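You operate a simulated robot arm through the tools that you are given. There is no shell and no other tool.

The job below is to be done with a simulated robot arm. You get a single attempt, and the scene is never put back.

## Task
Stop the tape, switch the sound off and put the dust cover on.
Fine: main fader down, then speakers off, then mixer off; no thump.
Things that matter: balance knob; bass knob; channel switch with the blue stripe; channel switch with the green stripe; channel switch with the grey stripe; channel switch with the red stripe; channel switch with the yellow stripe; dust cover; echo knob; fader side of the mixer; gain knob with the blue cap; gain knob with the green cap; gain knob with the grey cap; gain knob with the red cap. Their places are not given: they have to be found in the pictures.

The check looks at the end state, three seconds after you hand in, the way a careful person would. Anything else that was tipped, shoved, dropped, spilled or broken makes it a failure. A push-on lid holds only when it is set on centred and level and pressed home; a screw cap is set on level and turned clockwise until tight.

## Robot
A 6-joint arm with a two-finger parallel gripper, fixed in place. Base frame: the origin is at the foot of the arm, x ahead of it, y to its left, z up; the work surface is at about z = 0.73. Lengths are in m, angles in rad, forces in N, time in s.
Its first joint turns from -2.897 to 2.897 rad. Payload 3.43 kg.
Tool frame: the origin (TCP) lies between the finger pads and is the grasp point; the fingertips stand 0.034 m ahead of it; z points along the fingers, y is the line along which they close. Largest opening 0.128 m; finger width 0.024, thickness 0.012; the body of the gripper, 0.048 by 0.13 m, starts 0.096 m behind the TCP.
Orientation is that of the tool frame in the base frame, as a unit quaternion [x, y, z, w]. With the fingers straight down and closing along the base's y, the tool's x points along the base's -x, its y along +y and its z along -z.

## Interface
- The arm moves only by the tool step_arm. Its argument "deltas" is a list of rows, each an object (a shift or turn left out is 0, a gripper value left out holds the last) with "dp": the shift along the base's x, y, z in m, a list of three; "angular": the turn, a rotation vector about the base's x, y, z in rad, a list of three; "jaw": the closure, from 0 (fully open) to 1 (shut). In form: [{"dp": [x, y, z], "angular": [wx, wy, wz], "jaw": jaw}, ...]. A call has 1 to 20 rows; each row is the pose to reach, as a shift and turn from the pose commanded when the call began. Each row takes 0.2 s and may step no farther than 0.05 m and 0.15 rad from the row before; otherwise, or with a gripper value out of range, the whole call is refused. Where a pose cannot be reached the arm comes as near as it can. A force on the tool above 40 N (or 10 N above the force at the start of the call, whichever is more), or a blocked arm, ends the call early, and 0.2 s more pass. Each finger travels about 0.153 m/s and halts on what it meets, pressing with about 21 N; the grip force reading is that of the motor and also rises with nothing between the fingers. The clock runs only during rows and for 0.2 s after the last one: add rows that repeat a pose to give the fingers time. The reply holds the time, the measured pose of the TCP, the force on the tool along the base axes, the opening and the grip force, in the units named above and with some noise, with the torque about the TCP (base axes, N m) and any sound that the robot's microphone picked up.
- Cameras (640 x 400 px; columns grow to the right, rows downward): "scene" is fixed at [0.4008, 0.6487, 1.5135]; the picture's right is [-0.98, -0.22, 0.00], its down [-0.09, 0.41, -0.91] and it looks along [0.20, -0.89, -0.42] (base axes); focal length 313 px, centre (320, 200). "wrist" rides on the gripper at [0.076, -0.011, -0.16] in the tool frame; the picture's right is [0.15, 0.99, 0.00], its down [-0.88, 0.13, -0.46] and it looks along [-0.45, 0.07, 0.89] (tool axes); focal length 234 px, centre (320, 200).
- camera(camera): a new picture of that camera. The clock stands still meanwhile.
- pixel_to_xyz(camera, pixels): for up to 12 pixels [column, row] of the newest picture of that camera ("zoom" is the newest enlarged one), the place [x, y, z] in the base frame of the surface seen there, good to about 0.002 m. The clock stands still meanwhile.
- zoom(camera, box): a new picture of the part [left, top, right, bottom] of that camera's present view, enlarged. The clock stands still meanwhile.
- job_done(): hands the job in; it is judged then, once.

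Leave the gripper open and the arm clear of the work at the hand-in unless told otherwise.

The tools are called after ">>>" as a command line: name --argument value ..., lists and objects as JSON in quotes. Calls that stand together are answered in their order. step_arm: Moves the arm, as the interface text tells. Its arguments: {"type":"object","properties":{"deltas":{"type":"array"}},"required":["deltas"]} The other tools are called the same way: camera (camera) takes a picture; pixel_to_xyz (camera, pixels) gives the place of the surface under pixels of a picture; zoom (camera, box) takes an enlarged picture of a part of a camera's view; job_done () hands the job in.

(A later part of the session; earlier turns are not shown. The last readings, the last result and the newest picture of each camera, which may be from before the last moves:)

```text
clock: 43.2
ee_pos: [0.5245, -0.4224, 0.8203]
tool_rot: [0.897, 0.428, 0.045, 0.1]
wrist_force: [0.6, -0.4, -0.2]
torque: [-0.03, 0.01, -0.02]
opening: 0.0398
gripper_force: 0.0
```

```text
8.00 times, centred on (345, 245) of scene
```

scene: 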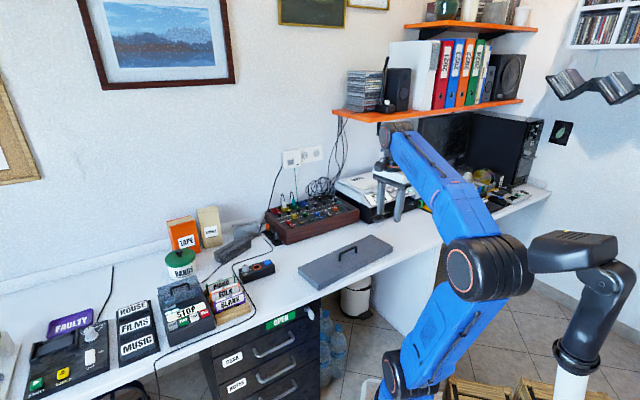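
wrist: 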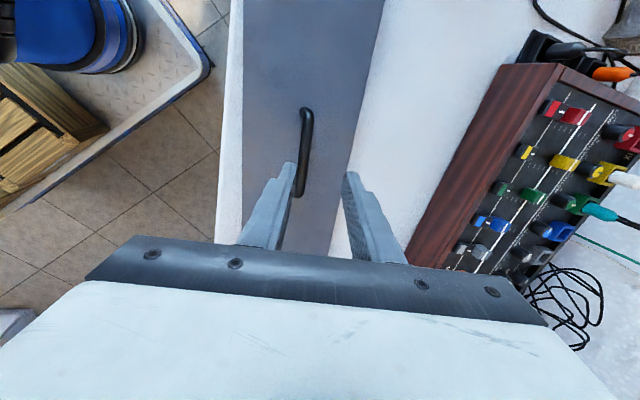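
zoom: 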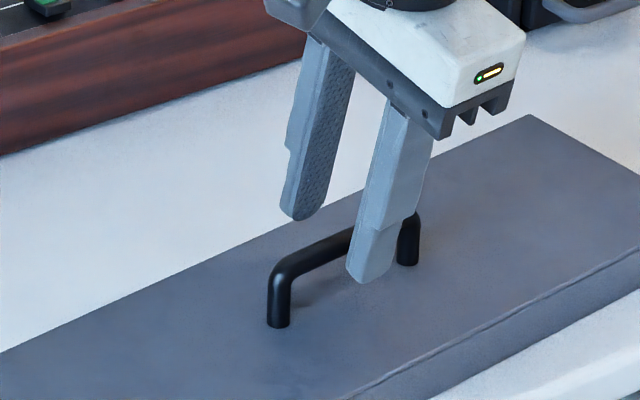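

The fingers straddle the bar near its middle. I go down the last ~14 mm (tips just clear of the cover's top) and then close on the bar.

>>> step_arm --deltas '[{"dp": [0, 0, -0.007]}, {"dp": [0, 0, -0.0135]}, {"dp": [0, 0, -0.0135]}]'

>>> zoom --camera "wrist" --box '[230, 80, 410, 250]'

>>> zoom --camera "scene" --box '[315, 220, 375, 270]'

```text
clock: 44.0
ee_pos: [0.5251, -0.4239, 0.8071]
tool_rot: [0.897, 0.429, 0.045, 0.099]
wrist_force: [0.2, 0.0, -0.4]
torque: [-0.01, -0.02, -0.01]
opening: 0.0396
gripper_force: 0.0
```

```text
2.35 times, centred on (320, 165) of wrist
```

zoom: 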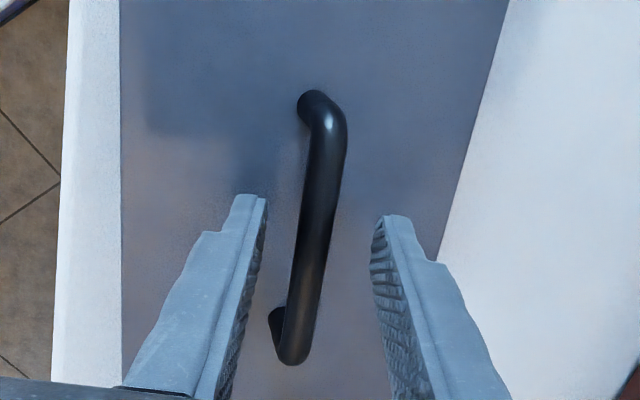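

```text
8.00 times, centred on (345, 245) of scene
```

zoom: 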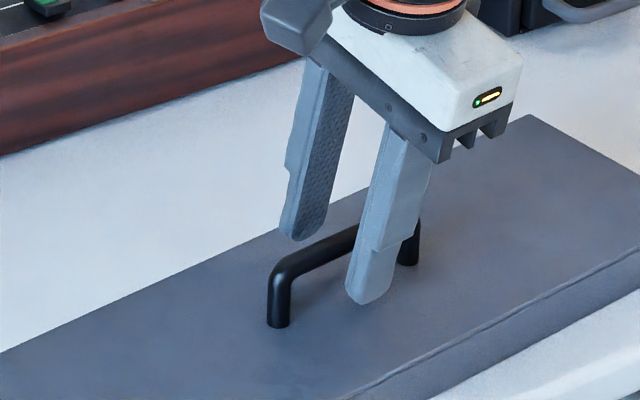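

Both fingers flank the bar centrally. I close on it.

>>> step_arm --deltas '[{"dp": [0, 0, 0], "jaw": 0.85}, {"dp": [0, 0, 0], "jaw": 0.92}, {"dp": [0, 0, 0], "jaw": 1}, {"dp": [0, 0, 0], "jaw": 1}]'

>>> zoom --camera "wrist" --box '[230, 80, 410, 250]'

```text
clock: 45.0
ee_pos: [0.5245, -0.423, 0.8072]
tool_rot: [0.897, 0.428, 0.044, 0.099]
wrist_force: [0.6, -0.6, 0.3]
torque: [0.15, -0.13, -0.16]
opening: 0.0114
gripper_force: 21.1
```

```text
2.35 times, centred on (320, 165) of wrist
```

zoom: 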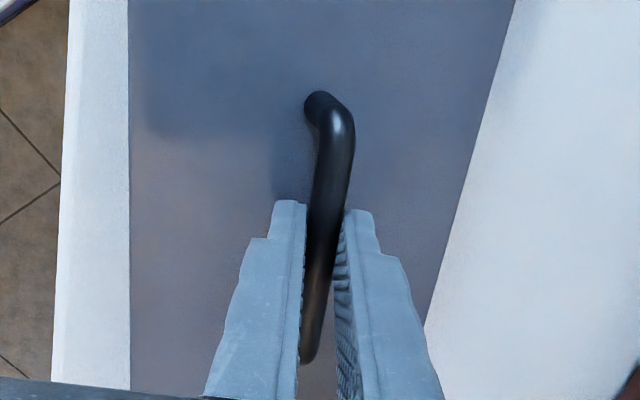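

The bar is held (opening 11.4 mm). I lift slowly and check the load and that the cover stays level.

>>> step_arm --deltas '[{"dp": [0, 0, 0.008]}, {"dp": [0, 0, 0.02]}, {"dp": [0, 0, 0.04]}, {"dp": [0, 0, 0.06]}, {"dp": [0, 0, 0.06]}]'

>>> camera --camera "scene"

>>> zoom --camera "scene" --box '[285, 190, 405, 290]'

>>> camera --camera "wrist"

```text
clock: 46.2
ee_pos: [0.5242, -0.4217, 0.8674]
tool_rot: [0.897, 0.428, 0.045, 0.1]
wrist_force: [-1.3, -0.2, -2.3]
torque: [-0.02, -0.05, 0.02]
opening: 0.0112
gripper_force: 21.0
```

```text
taken
```

scene: 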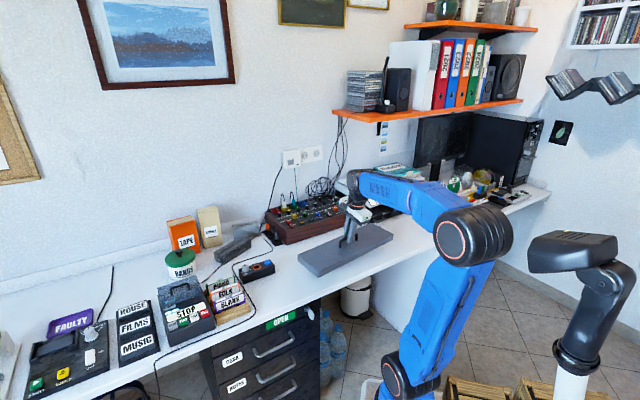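

```text
4.00 times, centred on (345, 240) of scene
```

zoom: 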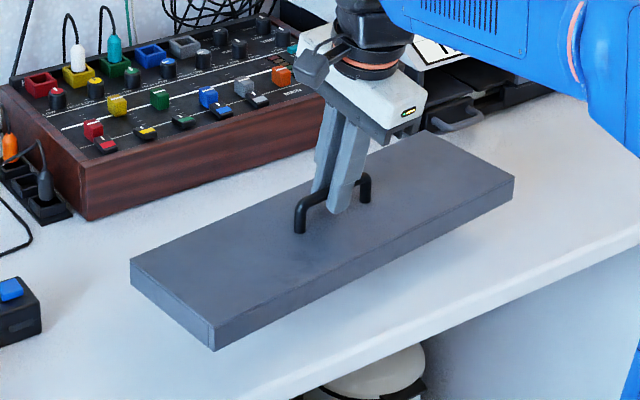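

```text
taken
```

wrist: 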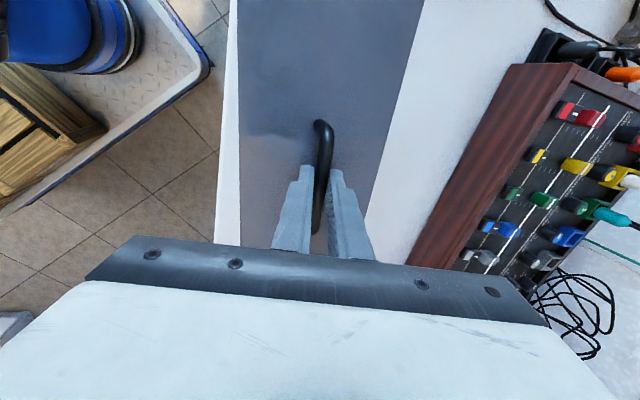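

The cover hangs from the grip (about 2.3 N). I check its level by the heights of its four top corners.

>>> pixel_to_xyz --camera "scene" --pixels '[[299, 255], [318.7, 270.5], [371.5, 223.5], [391.5, 234.5], [308, 263], [381, 229], [345, 255], [333, 242], [365, 232], [370, 245], [350, 240], [320, 255]]'

>>> pixel_to_xyz --camera "wrist" --pixels '[[250, 30], [410, 30], [250, 120], [380, 120], [245, 200], [370, 200], [320, 60], [320, 124], [316, 228], [300, 80], [350, 160], [270, 150]]'

```text
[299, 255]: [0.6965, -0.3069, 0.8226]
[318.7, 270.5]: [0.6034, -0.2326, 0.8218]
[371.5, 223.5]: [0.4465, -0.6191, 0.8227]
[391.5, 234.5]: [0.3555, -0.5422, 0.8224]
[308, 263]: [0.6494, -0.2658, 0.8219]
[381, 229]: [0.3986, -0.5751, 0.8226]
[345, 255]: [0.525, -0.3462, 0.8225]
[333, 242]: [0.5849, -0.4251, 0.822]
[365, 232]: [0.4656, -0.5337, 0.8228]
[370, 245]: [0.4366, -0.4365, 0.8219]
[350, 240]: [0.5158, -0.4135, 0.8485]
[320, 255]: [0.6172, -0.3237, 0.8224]
```

```text
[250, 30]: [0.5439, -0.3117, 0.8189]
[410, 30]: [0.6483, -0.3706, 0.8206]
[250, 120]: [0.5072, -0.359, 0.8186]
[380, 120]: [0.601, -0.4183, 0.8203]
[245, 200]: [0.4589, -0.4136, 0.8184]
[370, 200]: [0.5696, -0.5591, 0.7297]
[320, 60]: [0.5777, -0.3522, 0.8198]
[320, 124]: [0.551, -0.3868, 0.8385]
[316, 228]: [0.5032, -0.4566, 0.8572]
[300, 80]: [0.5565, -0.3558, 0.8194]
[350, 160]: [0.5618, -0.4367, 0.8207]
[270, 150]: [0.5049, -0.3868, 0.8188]
```

The cover hangs level (all corners z≈0.822). I enlarge its ends to get the exact corner places in the held state.

>>> zoom --camera "scene" --box '[290, 245, 330, 280]'

>>> zoom --camera "scene" --box '[362, 215, 402, 245]'

```text
11.43 times, centred on (310, 262) of scene
```

zoom: 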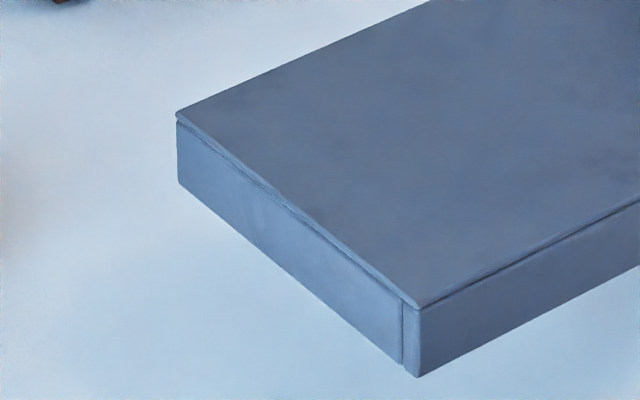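

```text
13.33 times, centred on (382, 230) of scene
```

zoom: 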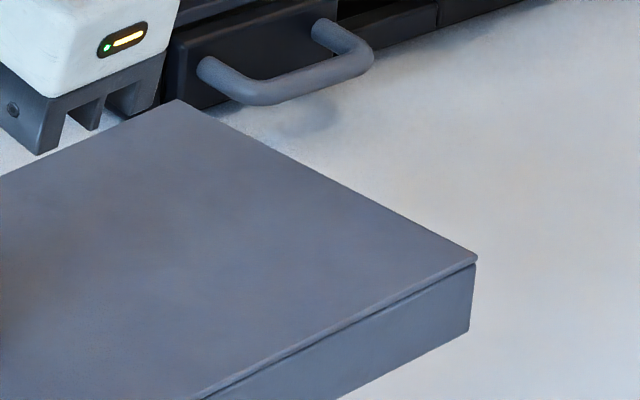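

I query points just inside each corner.

>>> pixel_to_xyz --camera "scene" --pixels '[[298.2, 254.9], [298.6, 254.8], [318.5, 271.2], [318.6, 270.9], [371.3, 222.8], [371.5, 223.0], [393.2, 234.5], [392.9, 234.3], [335, 237.6], [345, 233.2], [340, 261.4], [360, 251.2]]'

```text
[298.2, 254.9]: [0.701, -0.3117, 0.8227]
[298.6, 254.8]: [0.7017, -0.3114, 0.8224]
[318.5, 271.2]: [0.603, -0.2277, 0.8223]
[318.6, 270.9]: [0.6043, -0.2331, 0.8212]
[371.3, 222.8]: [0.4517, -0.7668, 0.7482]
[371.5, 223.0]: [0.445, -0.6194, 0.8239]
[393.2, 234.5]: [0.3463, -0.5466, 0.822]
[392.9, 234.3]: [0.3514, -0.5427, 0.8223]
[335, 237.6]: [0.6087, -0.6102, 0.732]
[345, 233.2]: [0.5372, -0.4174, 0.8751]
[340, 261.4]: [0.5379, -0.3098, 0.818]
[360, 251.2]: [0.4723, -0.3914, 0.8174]
```

The held cover's centre is about (0.524,−0.427), heading ~50.8°. The target over the fader half is centre ≈ (0.709,−0.6805), heading ~45°. I lift further, turn −5.8°, and carry it over at a safe height.

>>> step_arm --deltas '[{"dp": [0, 0, 0.03], "angular": [0, 0, -0.03]}, {"dp": [0, 0, 0.0626], "angular": [0, 0, -0.06]}, {"dp": [0.0232, -0.0317, 0.0626], "angular": [0, 0, -0.101]}, {"dp": [0.0464, -0.0634, 0.0626], "angular": [0, 0, -0.101]}, {"dp": [0.0697, -0.0951, 0.0626], "angular": [0, 0, -0.101]}, {"dp": [0.0929, -0.1268, 0.0626], "angular": [0, 0, -0.101]}, {"dp": [0.1161, -0.1586, 0.0626], "angular": [0, 0, -0.101]}, {"dp": [0.1394, -0.1903, 0.0626], "angular": [0, 0, -0.101]}, {"dp": [0.1626, -0.222, 0.0626], "angular": [0, 0, -0.101]}, {"dp": [0.1858, -0.2537, 0.0626], "angular": [0, 0, -0.101]}, {"dp": [0.1858, -0.2537, 0.0626], "angular": [0, 0, -0.101]}]'

>>> camera --camera "scene"

>>> zoom --camera "scene" --box '[250, 170, 370, 245]'

>>> camera --camera "wrist"

```text
clock: 48.6
ee_pos: [0.7112, -0.6772, 0.9287]
tool_rot: [0.918, 0.382, 0.04, 0.101]
wrist_force: [0.4, -0.2, -2.2]
torque: [-0.01, -0.03, 0.02]
opening: 0.0116
gripper_force: 20.5
```

```text
taken
```

scene: 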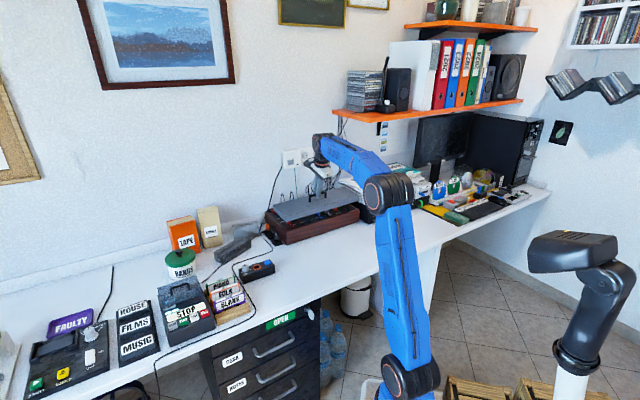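

```text
5.33 times, centred on (310, 208) of scene
```

zoom: 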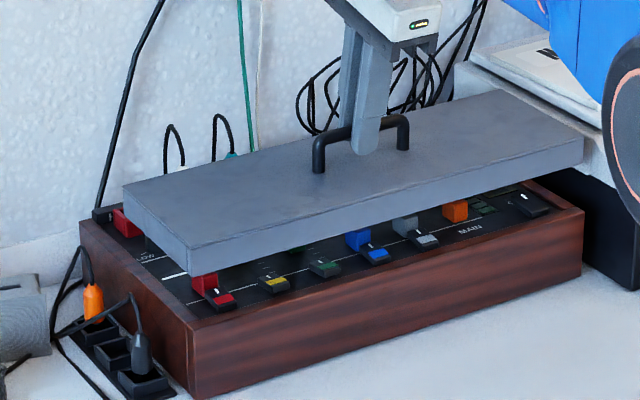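

```text
taken
```

wrist: 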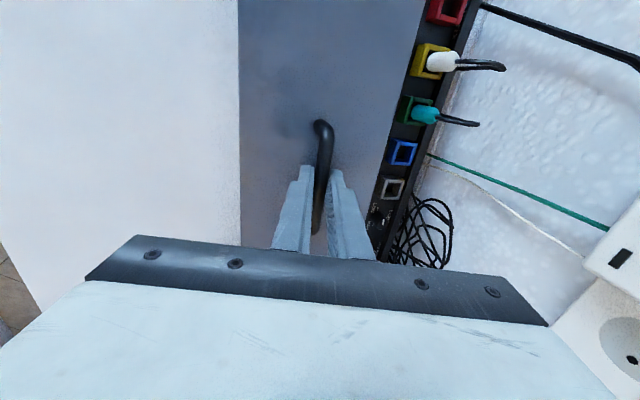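

The cover is above the fader half. I enlarge both front ends in the scene view to compare the cover's corners with the mixer's corners.

>>> zoom --camera "scene" --box '[268, 200, 308, 236]'

>>> zoom --camera "scene" --box '[332, 182, 372, 218]'

```text
11.11 times, centred on (288, 218) of scene
```

zoom: 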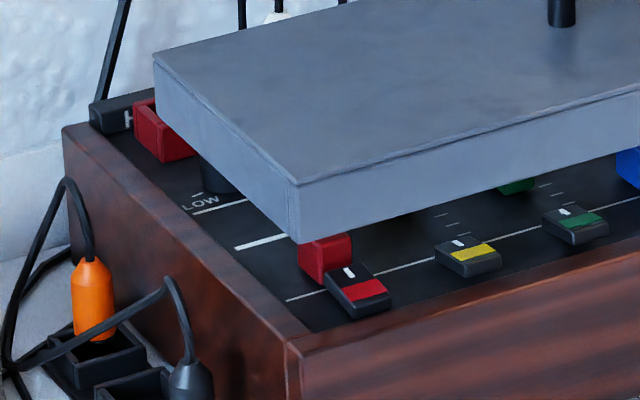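

```text
11.11 times, centred on (352, 200) of scene
```

zoom: 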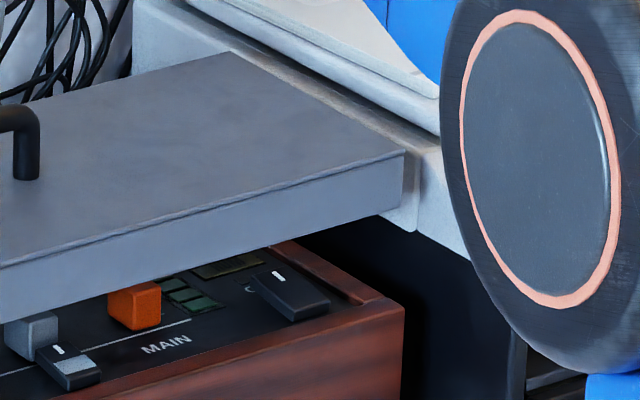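

By eye the cover is nearly aligned. I take xyz readings of the cover's edges and the mixer's rim in the same pictures to quantify the offset.

>>> pixel_to_xyz --camera "zoom" --pixels '[[396, 154], [225, 58], [400, 200], [380, 205], [200, 265], [200, 255], [395, 312], [380, 310], [300, 330], [250, 350], [200, 200], [100, 230]]'

>>> zoom --camera "scene" --box '[268, 200, 308, 236]'

>>> pixel_to_xyz --camera "zoom" --pixels '[[297, 180], [160, 55], [302, 235], [320, 228], [500, 175], [500, 120], [305, 352], [320, 348], [450, 305], [580, 268], [290, 345], [600, 255]]'

```text
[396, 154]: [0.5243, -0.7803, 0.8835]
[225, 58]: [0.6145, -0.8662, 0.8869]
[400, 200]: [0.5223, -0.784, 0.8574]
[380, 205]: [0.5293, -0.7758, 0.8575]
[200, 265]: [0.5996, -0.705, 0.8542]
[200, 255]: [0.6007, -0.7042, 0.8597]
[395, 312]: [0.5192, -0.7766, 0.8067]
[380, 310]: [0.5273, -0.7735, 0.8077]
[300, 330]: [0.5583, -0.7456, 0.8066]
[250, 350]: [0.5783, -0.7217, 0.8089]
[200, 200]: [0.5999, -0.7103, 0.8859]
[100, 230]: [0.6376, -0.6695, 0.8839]
```

```text
11.11 times, centred on (288, 218) of scene
```

zoom: 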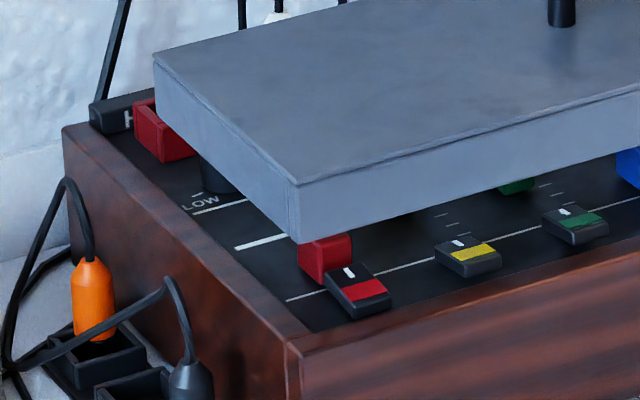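

```text
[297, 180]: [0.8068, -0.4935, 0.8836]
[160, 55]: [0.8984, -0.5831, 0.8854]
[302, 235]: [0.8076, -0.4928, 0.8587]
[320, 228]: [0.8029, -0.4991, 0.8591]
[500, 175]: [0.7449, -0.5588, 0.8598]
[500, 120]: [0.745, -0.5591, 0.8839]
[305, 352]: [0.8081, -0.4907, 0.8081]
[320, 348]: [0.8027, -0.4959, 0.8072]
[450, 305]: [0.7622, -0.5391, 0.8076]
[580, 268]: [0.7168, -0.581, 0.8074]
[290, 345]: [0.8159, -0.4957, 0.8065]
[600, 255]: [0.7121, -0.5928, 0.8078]
```

Both readings agree: the cover needs ~3 mm toward the left (+u), and its front face is ~6 mm behind the mixer's front edge where I want ~1.5 mm. I shift (−0.001,+0.0054) and lower 24 mm, still above the fader caps.

>>> step_arm --deltas '[{"dp": [-0.0005, 0.0027, 0]}, {"dp": [-0.0011, 0.0054, 0]}, {"dp": [-0.0011, 0.0054, -0.012]}, {"dp": [-0.0011, 0.0054, -0.024]}, {"dp": [-0.0011, 0.0054, -0.024]}]'

>>> zoom --camera "scene" --box '[332, 182, 372, 218]'

>>> pixel_to_xyz --camera "zoom" --pixels '[[395, 240], [380, 245], [300, 266], [200, 294], [100, 320], [396, 200], [300, 225], [390, 300], [300, 335], [340, 322], [200, 362], [390, 196]]'

>>> zoom --camera "scene" --box '[268, 200, 308, 236]'

>>> pixel_to_xyz --camera "zoom" --pixels '[[302, 280], [320, 280], [400, 255], [500, 225], [600, 195], [302, 235], [400, 210], [305, 354], [400, 326], [500, 296], [600, 265], [293, 350]]'

```text
clock: 49.8
ee_pos: [0.7095, -0.6713, 0.906]
tool_rot: [0.917, 0.383, 0.039, 0.101]
wrist_force: [-0.1, -0.1, -1.9]
torque: [0.0, -0.03, 0.01]
opening: 0.0113
gripper_force: 20.9
```

```text
11.11 times, centred on (352, 200) of scene
```

zoom: 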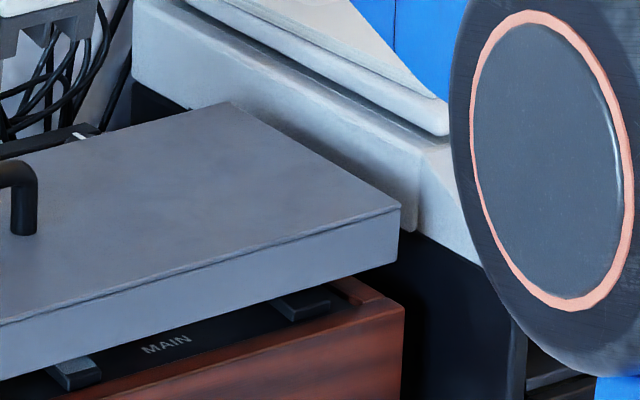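

```text
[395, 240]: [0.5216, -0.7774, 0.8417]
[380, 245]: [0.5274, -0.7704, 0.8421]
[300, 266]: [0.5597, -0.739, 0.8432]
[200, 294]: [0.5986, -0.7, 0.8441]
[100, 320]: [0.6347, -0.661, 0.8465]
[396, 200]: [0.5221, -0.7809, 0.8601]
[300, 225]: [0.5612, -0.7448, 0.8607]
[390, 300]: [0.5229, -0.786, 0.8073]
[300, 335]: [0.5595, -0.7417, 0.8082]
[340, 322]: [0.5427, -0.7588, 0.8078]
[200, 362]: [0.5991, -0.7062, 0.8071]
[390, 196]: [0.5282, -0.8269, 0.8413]
```

```text
11.11 times, centred on (288, 218) of scene
```

zoom: 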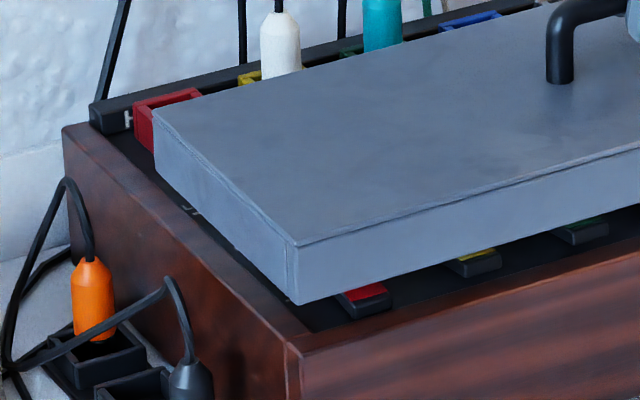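

```text
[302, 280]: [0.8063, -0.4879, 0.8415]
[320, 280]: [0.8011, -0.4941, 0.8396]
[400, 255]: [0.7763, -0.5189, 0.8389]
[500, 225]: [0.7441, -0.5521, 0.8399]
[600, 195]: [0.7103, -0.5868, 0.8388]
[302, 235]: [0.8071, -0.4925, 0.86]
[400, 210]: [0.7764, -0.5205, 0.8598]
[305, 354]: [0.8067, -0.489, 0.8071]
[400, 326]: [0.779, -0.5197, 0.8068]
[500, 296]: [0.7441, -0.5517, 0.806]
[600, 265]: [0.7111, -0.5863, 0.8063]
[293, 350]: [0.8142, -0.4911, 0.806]
```

Front-face readings now agree within ~1 mm of the mixer's front edge. I enlarge each corner strongly to confirm the small offsets before lowering over the caps.

>>> zoom --camera "scene" --box '[348, 196, 368, 214]'

>>> zoom --camera "scene" --box '[276, 217, 296, 235]'

>>> camera --camera "wrist"

>>> zoom --camera "wrist" --box '[340, 100, 440, 260]'

```text
16.00 times, centred on (358, 205) of scene
```

zoom: 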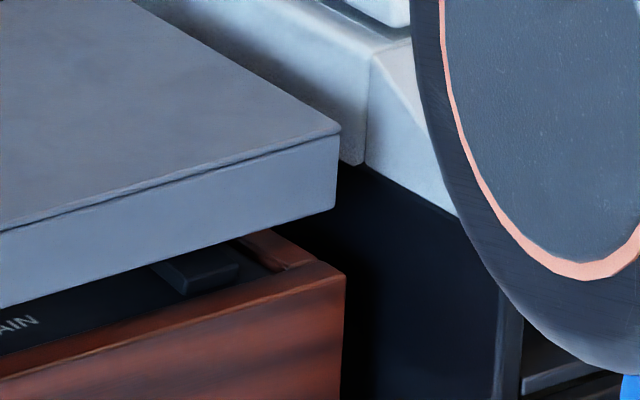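

```text
16.00 times, centred on (286, 226) of scene
```

zoom: 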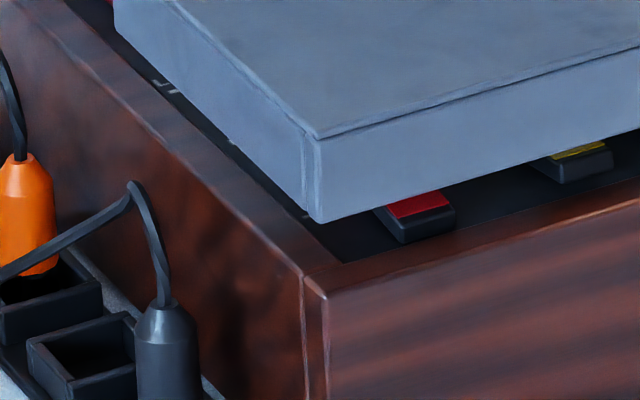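

```text
taken
```

wrist: 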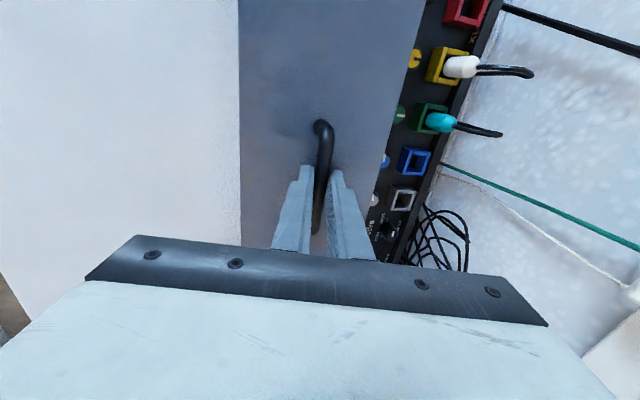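

```text
2.50 times, centred on (390, 180) of wrist
```

zoom: 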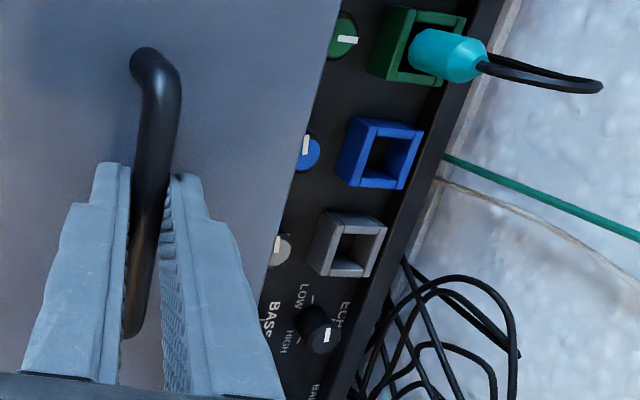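

Alignment is within 1–2 mm. Before going lower I must be sure where the cover's rear wall lands relative to the TEST button and the knobs, so I raise the cover 10 cm to uncover the panel for the scene camera.

>>> step_arm --deltas '[{"dp": [0, 0, 0.03]}, {"dp": [0, 0, 0.06]}, {"dp": [0, 0, 0.09]}, {"dp": [0, 0, 0.11]}, {"dp": [0, 0, 0.11]}]'

>>> camera --camera "scene"

>>> zoom --camera "scene" --box '[325, 188, 365, 216]'

>>> pixel_to_xyz --camera "zoom" --pixels '[[320, 200], [300, 200], [340, 200], [250, 200], [200, 200], [150, 200]]'

```text
clock: 51.0
ee_pos: [0.7092, -0.6717, 1.0147]
tool_rot: [0.918, 0.382, 0.04, 0.102]
wrist_force: [0.8, 0.3, -2.1]
torque: [-0.05, 0.0, -0.01]
opening: 0.0114
gripper_force: 20.6
```

```text
taken
```

scene: 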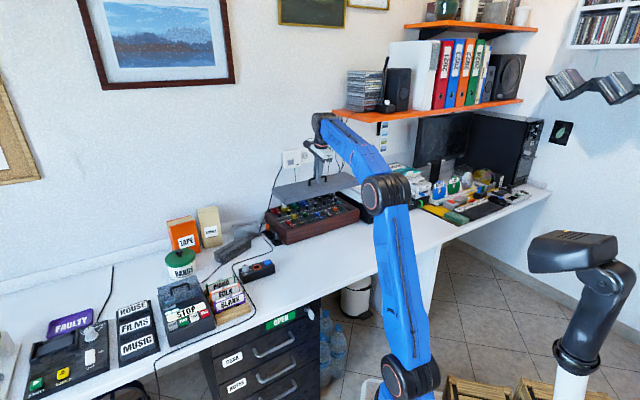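

```text
14.29 times, centred on (345, 202) of scene
```

zoom: 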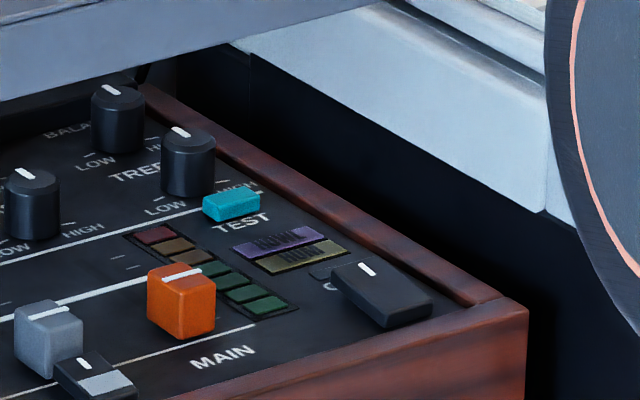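

```text
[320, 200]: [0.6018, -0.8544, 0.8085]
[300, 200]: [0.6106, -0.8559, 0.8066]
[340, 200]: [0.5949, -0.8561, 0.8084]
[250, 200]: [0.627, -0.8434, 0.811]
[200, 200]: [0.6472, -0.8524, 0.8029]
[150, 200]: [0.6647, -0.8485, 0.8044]
```

Now the panel is visible. I measure TEST, the rear thin line, knob fronts, and front rim edges all in this picture.

>>> pixel_to_xyz --camera "zoom" --pixels '[[232, 199], [212, 203], [252, 197], [228, 192], [238, 208], [130, 227], [60, 245], [190, 211], [32, 238], [188, 194], [32, 205], [188, 160]]'

>>> pixel_to_xyz --camera "zoom" --pixels '[[515, 310], [450, 333], [400, 350], [350, 367], [300, 384], [430, 322], [330, 352], [230, 385], [380, 336], [280, 368], [490, 306], [520, 320]]'

>>> pixel_to_xyz --camera "zoom" --pixels '[[400, 303], [420, 302], [380, 325], [345, 270], [182, 272], [180, 290], [182, 325], [158, 262], [210, 270], [48, 312], [100, 372], [400, 270]]'

```text
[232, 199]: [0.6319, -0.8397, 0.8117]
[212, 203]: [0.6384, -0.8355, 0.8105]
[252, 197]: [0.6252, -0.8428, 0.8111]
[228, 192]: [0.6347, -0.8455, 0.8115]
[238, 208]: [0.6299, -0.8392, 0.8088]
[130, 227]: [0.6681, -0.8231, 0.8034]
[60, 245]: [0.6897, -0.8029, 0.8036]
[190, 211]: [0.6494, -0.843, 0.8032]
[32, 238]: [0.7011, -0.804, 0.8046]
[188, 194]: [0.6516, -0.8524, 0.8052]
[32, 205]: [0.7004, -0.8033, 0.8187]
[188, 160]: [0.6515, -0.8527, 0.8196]
```

```text
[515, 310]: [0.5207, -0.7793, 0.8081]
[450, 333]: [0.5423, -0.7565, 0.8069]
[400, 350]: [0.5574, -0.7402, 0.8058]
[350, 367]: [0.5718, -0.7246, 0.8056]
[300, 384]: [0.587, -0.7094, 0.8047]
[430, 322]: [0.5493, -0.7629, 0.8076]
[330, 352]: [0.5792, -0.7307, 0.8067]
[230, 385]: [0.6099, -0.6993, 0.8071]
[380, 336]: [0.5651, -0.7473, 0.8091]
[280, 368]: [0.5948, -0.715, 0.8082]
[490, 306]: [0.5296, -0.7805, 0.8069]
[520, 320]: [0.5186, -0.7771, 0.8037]
```

```text
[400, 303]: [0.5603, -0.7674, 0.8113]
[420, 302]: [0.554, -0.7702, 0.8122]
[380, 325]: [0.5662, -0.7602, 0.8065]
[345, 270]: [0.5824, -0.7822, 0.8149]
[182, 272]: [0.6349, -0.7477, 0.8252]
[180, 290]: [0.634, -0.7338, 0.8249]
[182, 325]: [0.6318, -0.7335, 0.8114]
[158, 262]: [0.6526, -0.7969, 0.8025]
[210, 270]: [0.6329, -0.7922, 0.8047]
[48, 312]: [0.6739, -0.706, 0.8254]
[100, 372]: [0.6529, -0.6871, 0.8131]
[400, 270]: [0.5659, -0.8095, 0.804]
```

The layout is clear: front board ~14 mm wide, TEST button 116–128 mm in, thin line at 137 mm, knobs from ~145 mm; the cover (124.5 mm deep) shows a front board seam only at the front, so its rear appears open and its front and end walls should sit on the wooden front and cheeks with ~3 mm inset. I apply a small correction and lower to ~12 mm above the rim.

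>>> step_arm --deltas '[{"dp": [0.0007, -0.0018, -0.03], "angular": [0, 0, -0.003]}, {"dp": [0.0007, -0.0018, -0.07], "angular": [0, 0, -0.003]}, {"dp": [0.0007, -0.0018, -0.1], "angular": [0, 0, -0.003]}, {"dp": [0.0007, -0.0018, -0.112], "angular": [0, 0, -0.003]}, {"dp": [0.0007, -0.0018, -0.118], "angular": [0, 0, -0.003]}, {"dp": [0.0007, -0.0018, -0.121], "angular": [0, 0, -0.003]}, {"dp": [0.0007, -0.0018, -0.121], "angular": [0, 0, -0.003]}]'

>>> zoom --camera "scene" --box '[348, 196, 368, 214]'

>>> zoom --camera "scene" --box '[276, 217, 296, 235]'

>>> zoom --camera "scene" --box '[255, 180, 365, 245]'

```text
clock: 52.6
ee_pos: [0.71, -0.6733, 0.8944]
tool_rot: [0.918, 0.381, 0.039, 0.102]
wrist_force: [0.0, -0.3, -2.1]
torque: [0.02, 0.0, -0.02]
opening: 0.0114
gripper_force: 21.1
```

```text
16.00 times, centred on (358, 205) of scene
```

zoom: 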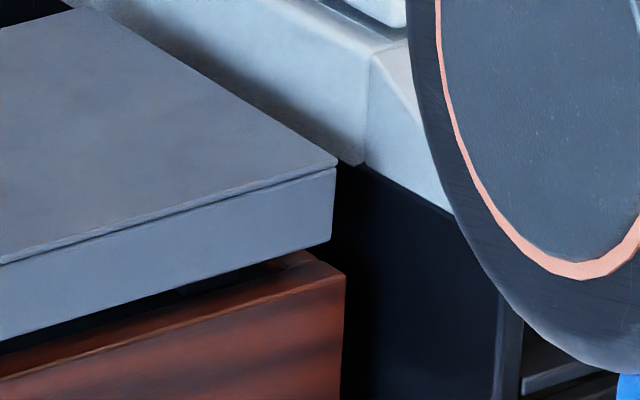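

```text
16.00 times, centred on (286, 226) of scene
```

zoom: 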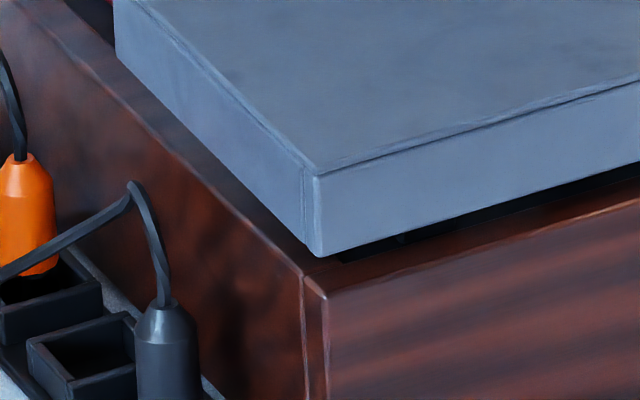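

```text
5.82 times, centred on (310, 212) of scene
```

zoom: 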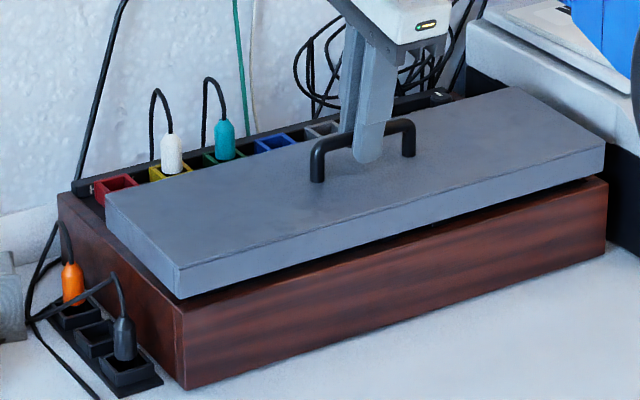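

It hovers ~13 mm above the rim and looks well aligned. For a firmer figure I sample many points on the cover's front and left faces and on the mixer's front and left faces in this same picture.

>>> pixel_to_xyz --camera "zoom" --pixels '[[200, 279], [240, 268], [280, 257], [320, 245], [360, 234], [400, 222], [440, 210], [480, 199], [520, 187], [555, 177], [580, 170], [595, 166]]'

>>> pixel_to_xyz --camera "zoom" --pixels '[[200, 334], [240, 321], [280, 309], [320, 296], [360, 283], [400, 271], [440, 258], [480, 245], [520, 233], [555, 222], [580, 214], [597, 209]]'

>>> pixel_to_xyz --camera "zoom" --pixels '[[115, 215], [125, 226], [135, 237], [145, 247], [155, 257], [165, 268], [75, 225], [80, 232], [150, 300], [160, 312], [168, 325], [140, 290]]'

```text
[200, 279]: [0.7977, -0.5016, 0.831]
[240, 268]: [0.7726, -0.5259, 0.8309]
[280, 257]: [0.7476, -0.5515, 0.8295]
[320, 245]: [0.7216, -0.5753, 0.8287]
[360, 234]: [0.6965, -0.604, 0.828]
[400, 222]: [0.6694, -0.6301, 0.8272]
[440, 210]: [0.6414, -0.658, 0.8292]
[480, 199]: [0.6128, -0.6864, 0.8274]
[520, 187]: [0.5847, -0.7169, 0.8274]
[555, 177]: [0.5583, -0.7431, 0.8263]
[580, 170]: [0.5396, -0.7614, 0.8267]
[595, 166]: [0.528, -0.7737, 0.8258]
```

```text
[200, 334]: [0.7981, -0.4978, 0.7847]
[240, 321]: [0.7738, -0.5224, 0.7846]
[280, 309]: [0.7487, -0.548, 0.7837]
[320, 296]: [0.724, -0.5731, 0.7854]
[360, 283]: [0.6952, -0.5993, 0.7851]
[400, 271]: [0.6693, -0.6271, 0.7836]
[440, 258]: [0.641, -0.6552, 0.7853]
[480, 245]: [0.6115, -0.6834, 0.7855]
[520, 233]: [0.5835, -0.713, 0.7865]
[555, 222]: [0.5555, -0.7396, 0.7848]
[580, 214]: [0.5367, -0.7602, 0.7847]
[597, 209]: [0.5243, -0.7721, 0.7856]
```

```text
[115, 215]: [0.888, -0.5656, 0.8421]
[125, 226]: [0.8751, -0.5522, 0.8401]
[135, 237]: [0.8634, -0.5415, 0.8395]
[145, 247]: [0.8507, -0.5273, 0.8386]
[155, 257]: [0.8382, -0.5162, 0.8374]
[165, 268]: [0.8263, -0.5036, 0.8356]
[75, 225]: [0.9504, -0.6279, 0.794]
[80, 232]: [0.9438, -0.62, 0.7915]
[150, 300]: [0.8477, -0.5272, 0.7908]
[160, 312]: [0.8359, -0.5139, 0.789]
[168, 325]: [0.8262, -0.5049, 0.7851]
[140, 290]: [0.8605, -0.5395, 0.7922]
```

Averaged: front inset 2.6 mm (good), but the left end overhangs ~0.5 mm while the right is inset ~5 mm, with ~0.3° of yaw. I shift 2.7 mm toward the right end, turn −0.3°, and lower to ~4 mm above the rim.

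>>> step_arm --deltas '[{"dp": [-0.001, -0.001, 0], "angular": [0, 0, -0.0025]}, {"dp": [-0.0019, -0.0019, 0], "angular": [0, 0, -0.005]}, {"dp": [-0.0019, -0.0019, -0.004], "angular": [0, 0, -0.005]}, {"dp": [-0.0019, -0.0019, -0.008], "angular": [0, 0, -0.005]}, {"dp": [-0.0019, -0.0019, -0.008], "angular": [0, 0, -0.005]}]'

>>> zoom --camera "scene" --box '[255, 180, 365, 245]'

>>> pixel_to_xyz --camera "zoom" --pixels '[[200, 288], [240, 277], [280, 266], [320, 254], [360, 243], [400, 231], [440, 219], [480, 208], [520, 196], [555, 186], [580, 179], [593, 175]]'

>>> pixel_to_xyz --camera "zoom" --pixels '[[115, 224], [125, 235], [135, 246], [145, 256], [155, 266], [165, 277], [75, 225], [80, 232], [150, 300], [160, 312], [168, 325], [140, 290]]'

>>> zoom --camera "scene" --box '[348, 196, 368, 214]'

>>> zoom --camera "scene" --box '[276, 217, 296, 235]'

```text
clock: 53.8
ee_pos: [0.7084, -0.675, 0.8859]
tool_rot: [0.919, 0.379, 0.039, 0.102]
wrist_force: [0.6, -0.1, -1.2]
torque: [0.0, -0.02, -0.01]
opening: 0.0112
gripper_force: 21.1
```

```text
5.82 times, centred on (310, 212) of scene
```

zoom: 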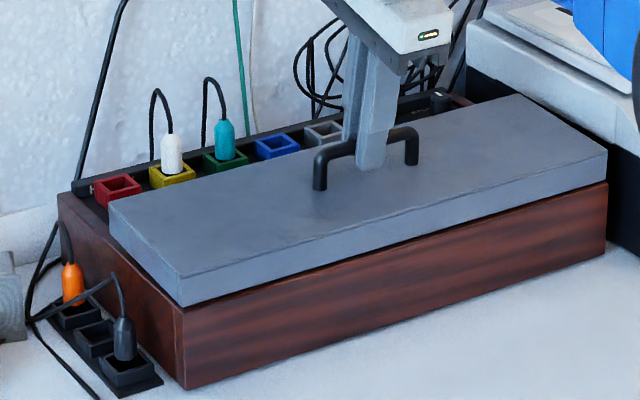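

```text
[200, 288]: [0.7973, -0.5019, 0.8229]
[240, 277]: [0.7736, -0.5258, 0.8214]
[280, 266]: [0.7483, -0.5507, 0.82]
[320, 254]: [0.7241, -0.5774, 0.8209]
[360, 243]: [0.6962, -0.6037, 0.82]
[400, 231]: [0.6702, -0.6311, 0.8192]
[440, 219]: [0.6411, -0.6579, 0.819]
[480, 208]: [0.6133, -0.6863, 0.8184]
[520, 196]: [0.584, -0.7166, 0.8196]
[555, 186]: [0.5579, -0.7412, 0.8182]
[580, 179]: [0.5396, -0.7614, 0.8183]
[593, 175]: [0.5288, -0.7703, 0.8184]
```

```text
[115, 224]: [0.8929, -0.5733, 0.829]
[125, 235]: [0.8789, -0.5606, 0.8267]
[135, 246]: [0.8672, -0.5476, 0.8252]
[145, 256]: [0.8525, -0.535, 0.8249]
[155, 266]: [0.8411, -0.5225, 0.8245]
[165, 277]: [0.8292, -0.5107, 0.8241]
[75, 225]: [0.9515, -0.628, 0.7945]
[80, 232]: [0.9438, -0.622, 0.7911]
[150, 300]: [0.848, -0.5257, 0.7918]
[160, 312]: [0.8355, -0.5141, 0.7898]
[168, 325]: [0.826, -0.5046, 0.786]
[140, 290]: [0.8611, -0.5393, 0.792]
```

```text
16.00 times, centred on (358, 205) of scene
```

zoom: 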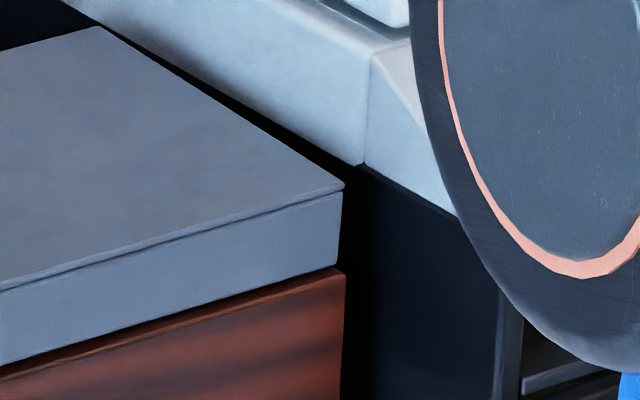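

```text
16.00 times, centred on (286, 226) of scene
```

zoom: 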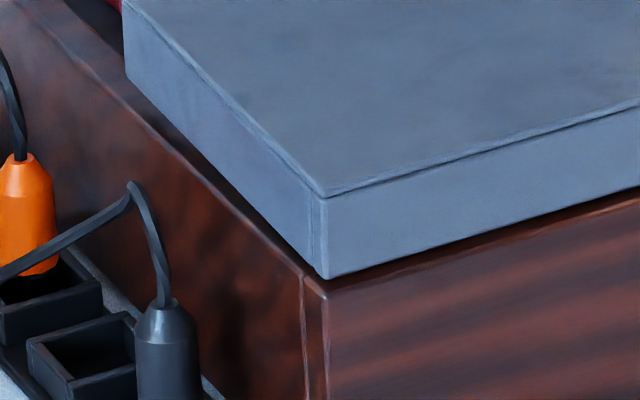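

Now front inset is 2.7 mm, left inset 2.3 mm, and the yaw is parallel. I lower the last few millimetres slowly until it rests.

>>> step_arm --deltas '[{"dp": [0, 0, -0.002]}, {"dp": [0, 0, -0.0035]}, {"dp": [0, 0, -0.0045]}, {"dp": [0, 0, -0.0045]}]'

>>> zoom --camera "scene" --box '[348, 196, 368, 214]'

>>> zoom --camera "scene" --box '[276, 217, 296, 235]'

```text
clock: 54.8
ee_pos: [0.708, -0.6749, 0.8819]
tool_rot: [0.919, 0.379, 0.039, 0.102]
wrist_force: [-0.3, 0.5, -0.7]
torque: [0.0, 0.02, -0.01]
opening: 0.0112
gripper_force: 21.2
```

```text
16.00 times, centred on (358, 205) of scene
```

zoom: 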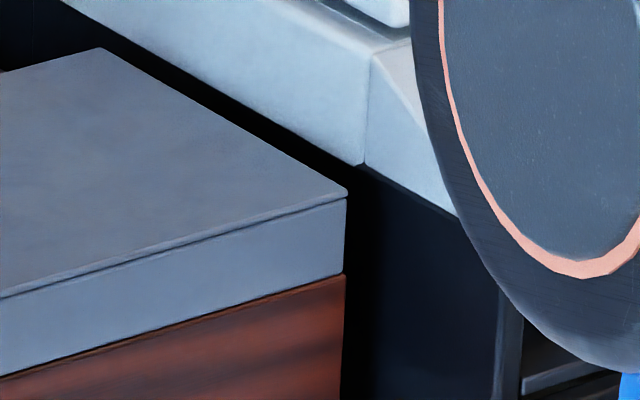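

```text
16.00 times, centred on (286, 226) of scene
```

zoom: 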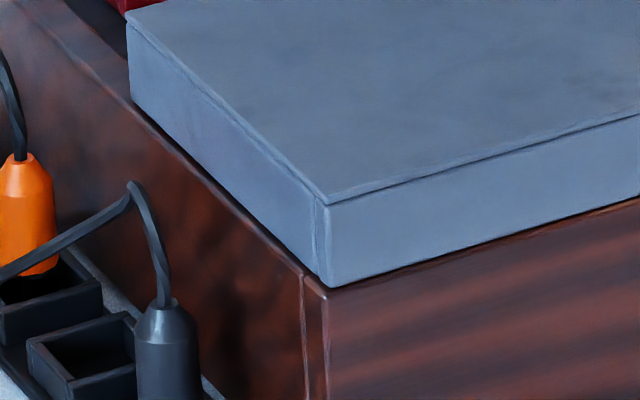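

The load on the tool has nearly vanished, so it is just touching. I lower another 1.5 mm to confirm it is seated.

>>> step_arm --deltas '[{"dp": [0, 0, -0.0008]}, {"dp": [0, 0, -0.0015]}, {"dp": [0, 0, -0.0015]}]'

>>> pixel_to_xyz --camera "scene" --pixels '[[280, 215], [290, 225], [310, 215], [330, 200], [345, 200], [355, 204], [300, 205], [335, 208], [320, 205], [350, 206]]'

>>> zoom --camera "scene" --box '[255, 180, 365, 245]'

```text
clock: 55.6
ee_pos: [0.708, -0.6756, 0.8815]
tool_rot: [0.919, 0.379, 0.039, 0.102]
wrist_force: [1.2, -0.5, 13.3]
torque: [-0.07, 0.02, -0.02]
opening: 0.0115
gripper_force: 20.9
```

```text
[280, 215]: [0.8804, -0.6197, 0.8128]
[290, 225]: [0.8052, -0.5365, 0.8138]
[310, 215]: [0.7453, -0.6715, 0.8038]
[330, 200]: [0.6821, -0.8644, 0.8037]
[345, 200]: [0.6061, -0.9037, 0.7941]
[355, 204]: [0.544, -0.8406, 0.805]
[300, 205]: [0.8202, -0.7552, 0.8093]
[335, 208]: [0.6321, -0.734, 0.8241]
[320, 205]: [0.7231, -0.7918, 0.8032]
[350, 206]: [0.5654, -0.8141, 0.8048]
```

```text
5.82 times, centred on (310, 212) of scene
```

zoom: 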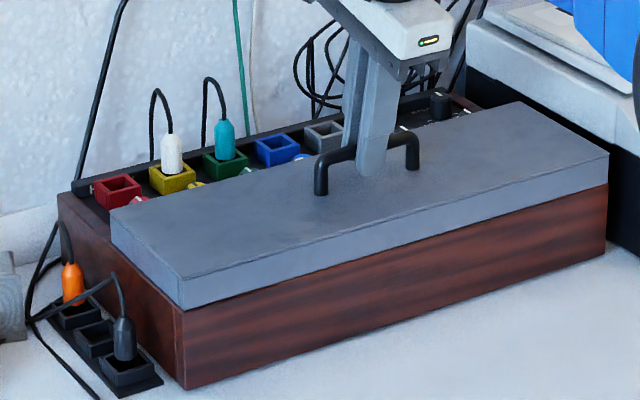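

13 N of contact force at TCP z 0.8815, exactly the height predicted for the cover resting on the rim. I check that its top is level.

>>> pixel_to_xyz --camera "zoom" --pixels '[[125, 212], [185, 270], [520, 108], [600, 155], [250, 200], [450, 150], [350, 225], [500, 180], [200, 240], [550, 140], [560, 162], [270, 245]]'

>>> camera --camera "wrist"

>>> zoom --camera "wrist" --box '[340, 0, 480, 260]'

```text
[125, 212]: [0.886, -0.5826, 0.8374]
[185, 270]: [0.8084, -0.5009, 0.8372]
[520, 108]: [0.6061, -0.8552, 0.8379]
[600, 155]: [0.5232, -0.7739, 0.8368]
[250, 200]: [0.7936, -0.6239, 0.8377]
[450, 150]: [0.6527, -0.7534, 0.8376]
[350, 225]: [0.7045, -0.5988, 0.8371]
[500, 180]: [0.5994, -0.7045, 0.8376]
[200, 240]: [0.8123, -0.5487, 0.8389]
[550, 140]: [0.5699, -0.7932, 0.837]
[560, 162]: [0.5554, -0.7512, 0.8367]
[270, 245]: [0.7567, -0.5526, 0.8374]
```

```text
taken
```

wrist: 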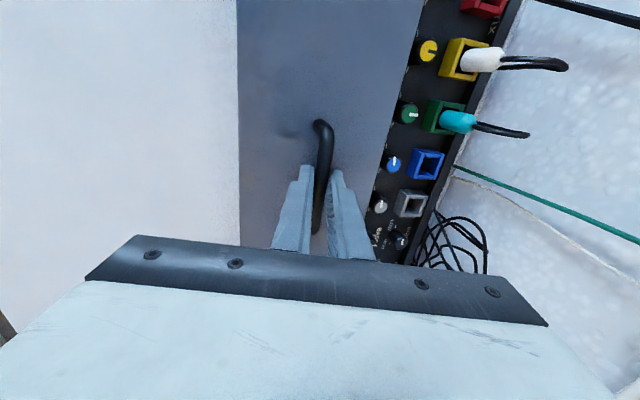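

```text
1.54 times, centred on (410, 130) of wrist
```

zoom: 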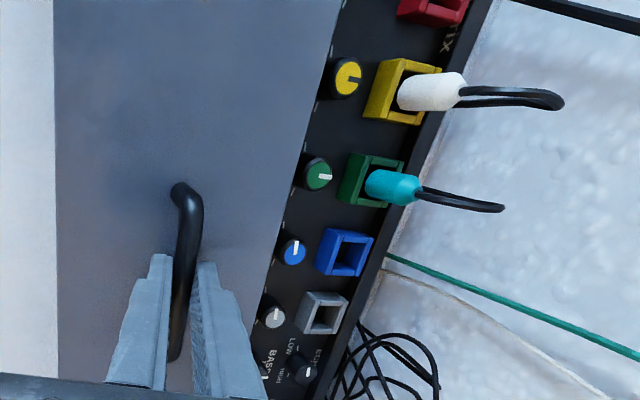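

The cover is level (0.837–0.838 all over) and clear of all knobs. I relieve the pressure, open the fingers and lift off.

>>> step_arm --deltas '[{"dp": [0, 0, 0.001]}, {"dp": [0, 0, 0.0012], "jaw": 0.85}, {"dp": [0, 0, 0.0012], "jaw": 0.69}, {"dp": [0, 0, 0.0012], "jaw": 0.69}]'

>>> zoom --camera "wrist" --box '[230, 80, 410, 250]'

```text
clock: 56.6
ee_pos: [0.7078, -0.6741, 0.882]
tool_rot: [0.919, 0.379, 0.039, 0.102]
wrist_force: [-1.0, -0.1, -0.2]
torque: [0.0, -0.01, 0.0]
opening: 0.0397
gripper_force: 0.1
```

```text
2.35 times, centred on (320, 165) of wrist
```

zoom: 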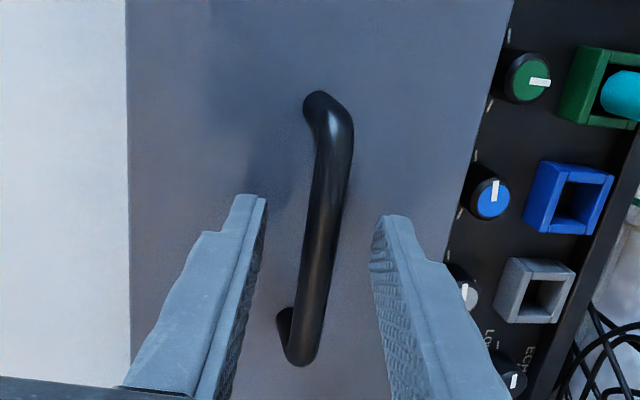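

The fingers are free of the bar. I lift straight up and then check the whole scene.

>>> step_arm --deltas '[{"dp": [0, 0, 0.015]}, {"dp": [0, 0, 0.04]}, {"dp": [0, 0, 0.08]}, {"dp": [-0.01, 0.01, 0.12]}, {"dp": [-0.04, 0.04, 0.14]}, {"dp": [-0.07, 0.07, 0.15]}, {"dp": [-0.1, 0.1, 0.15]}, {"dp": [-0.13, 0.13, 0.15]}, {"dp": [-0.16, 0.16, 0.15]}, {"dp": [-0.19, 0.19, 0.15]}, {"dp": [-0.22, 0.22, 0.15]}]'

>>> camera --camera "scene"

>>> zoom --camera "scene" --box '[250, 170, 370, 245]'

>>> camera --camera "wrist"

```text
clock: 59.0
ee_pos: [0.489, -0.4564, 1.0313]
tool_rot: [0.919, 0.379, 0.039, 0.101]
wrist_force: [0.9, 0.0, 0.5]
torque: [0.04, 0.02, -0.01]
opening: 0.04
gripper_force: 0.2
```

```text
taken
```

scene: 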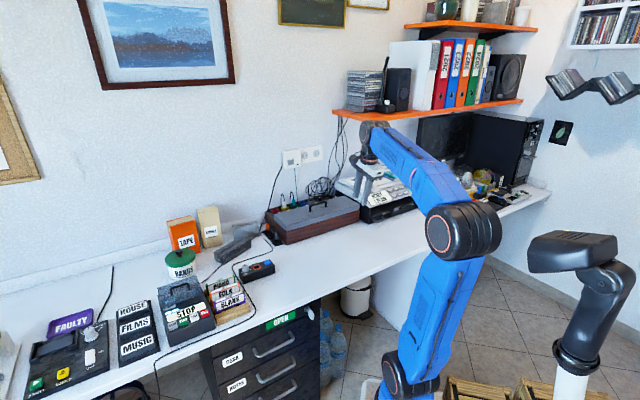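

```text
5.33 times, centred on (310, 208) of scene
```

zoom: 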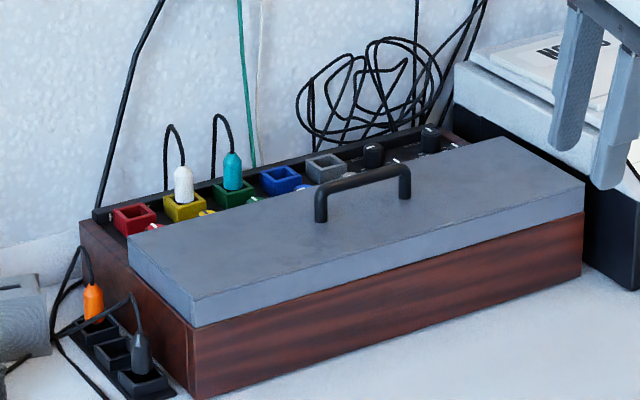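

```text
taken
```

wrist: 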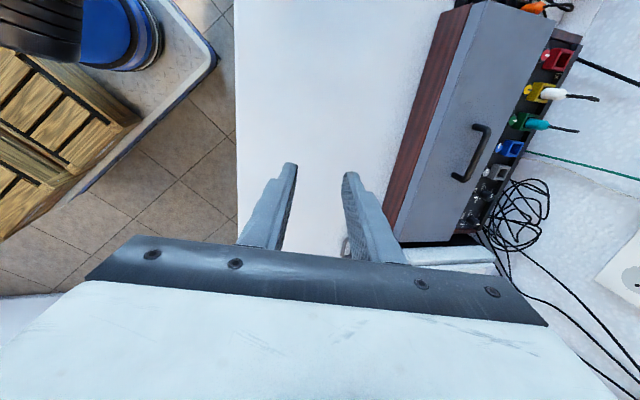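

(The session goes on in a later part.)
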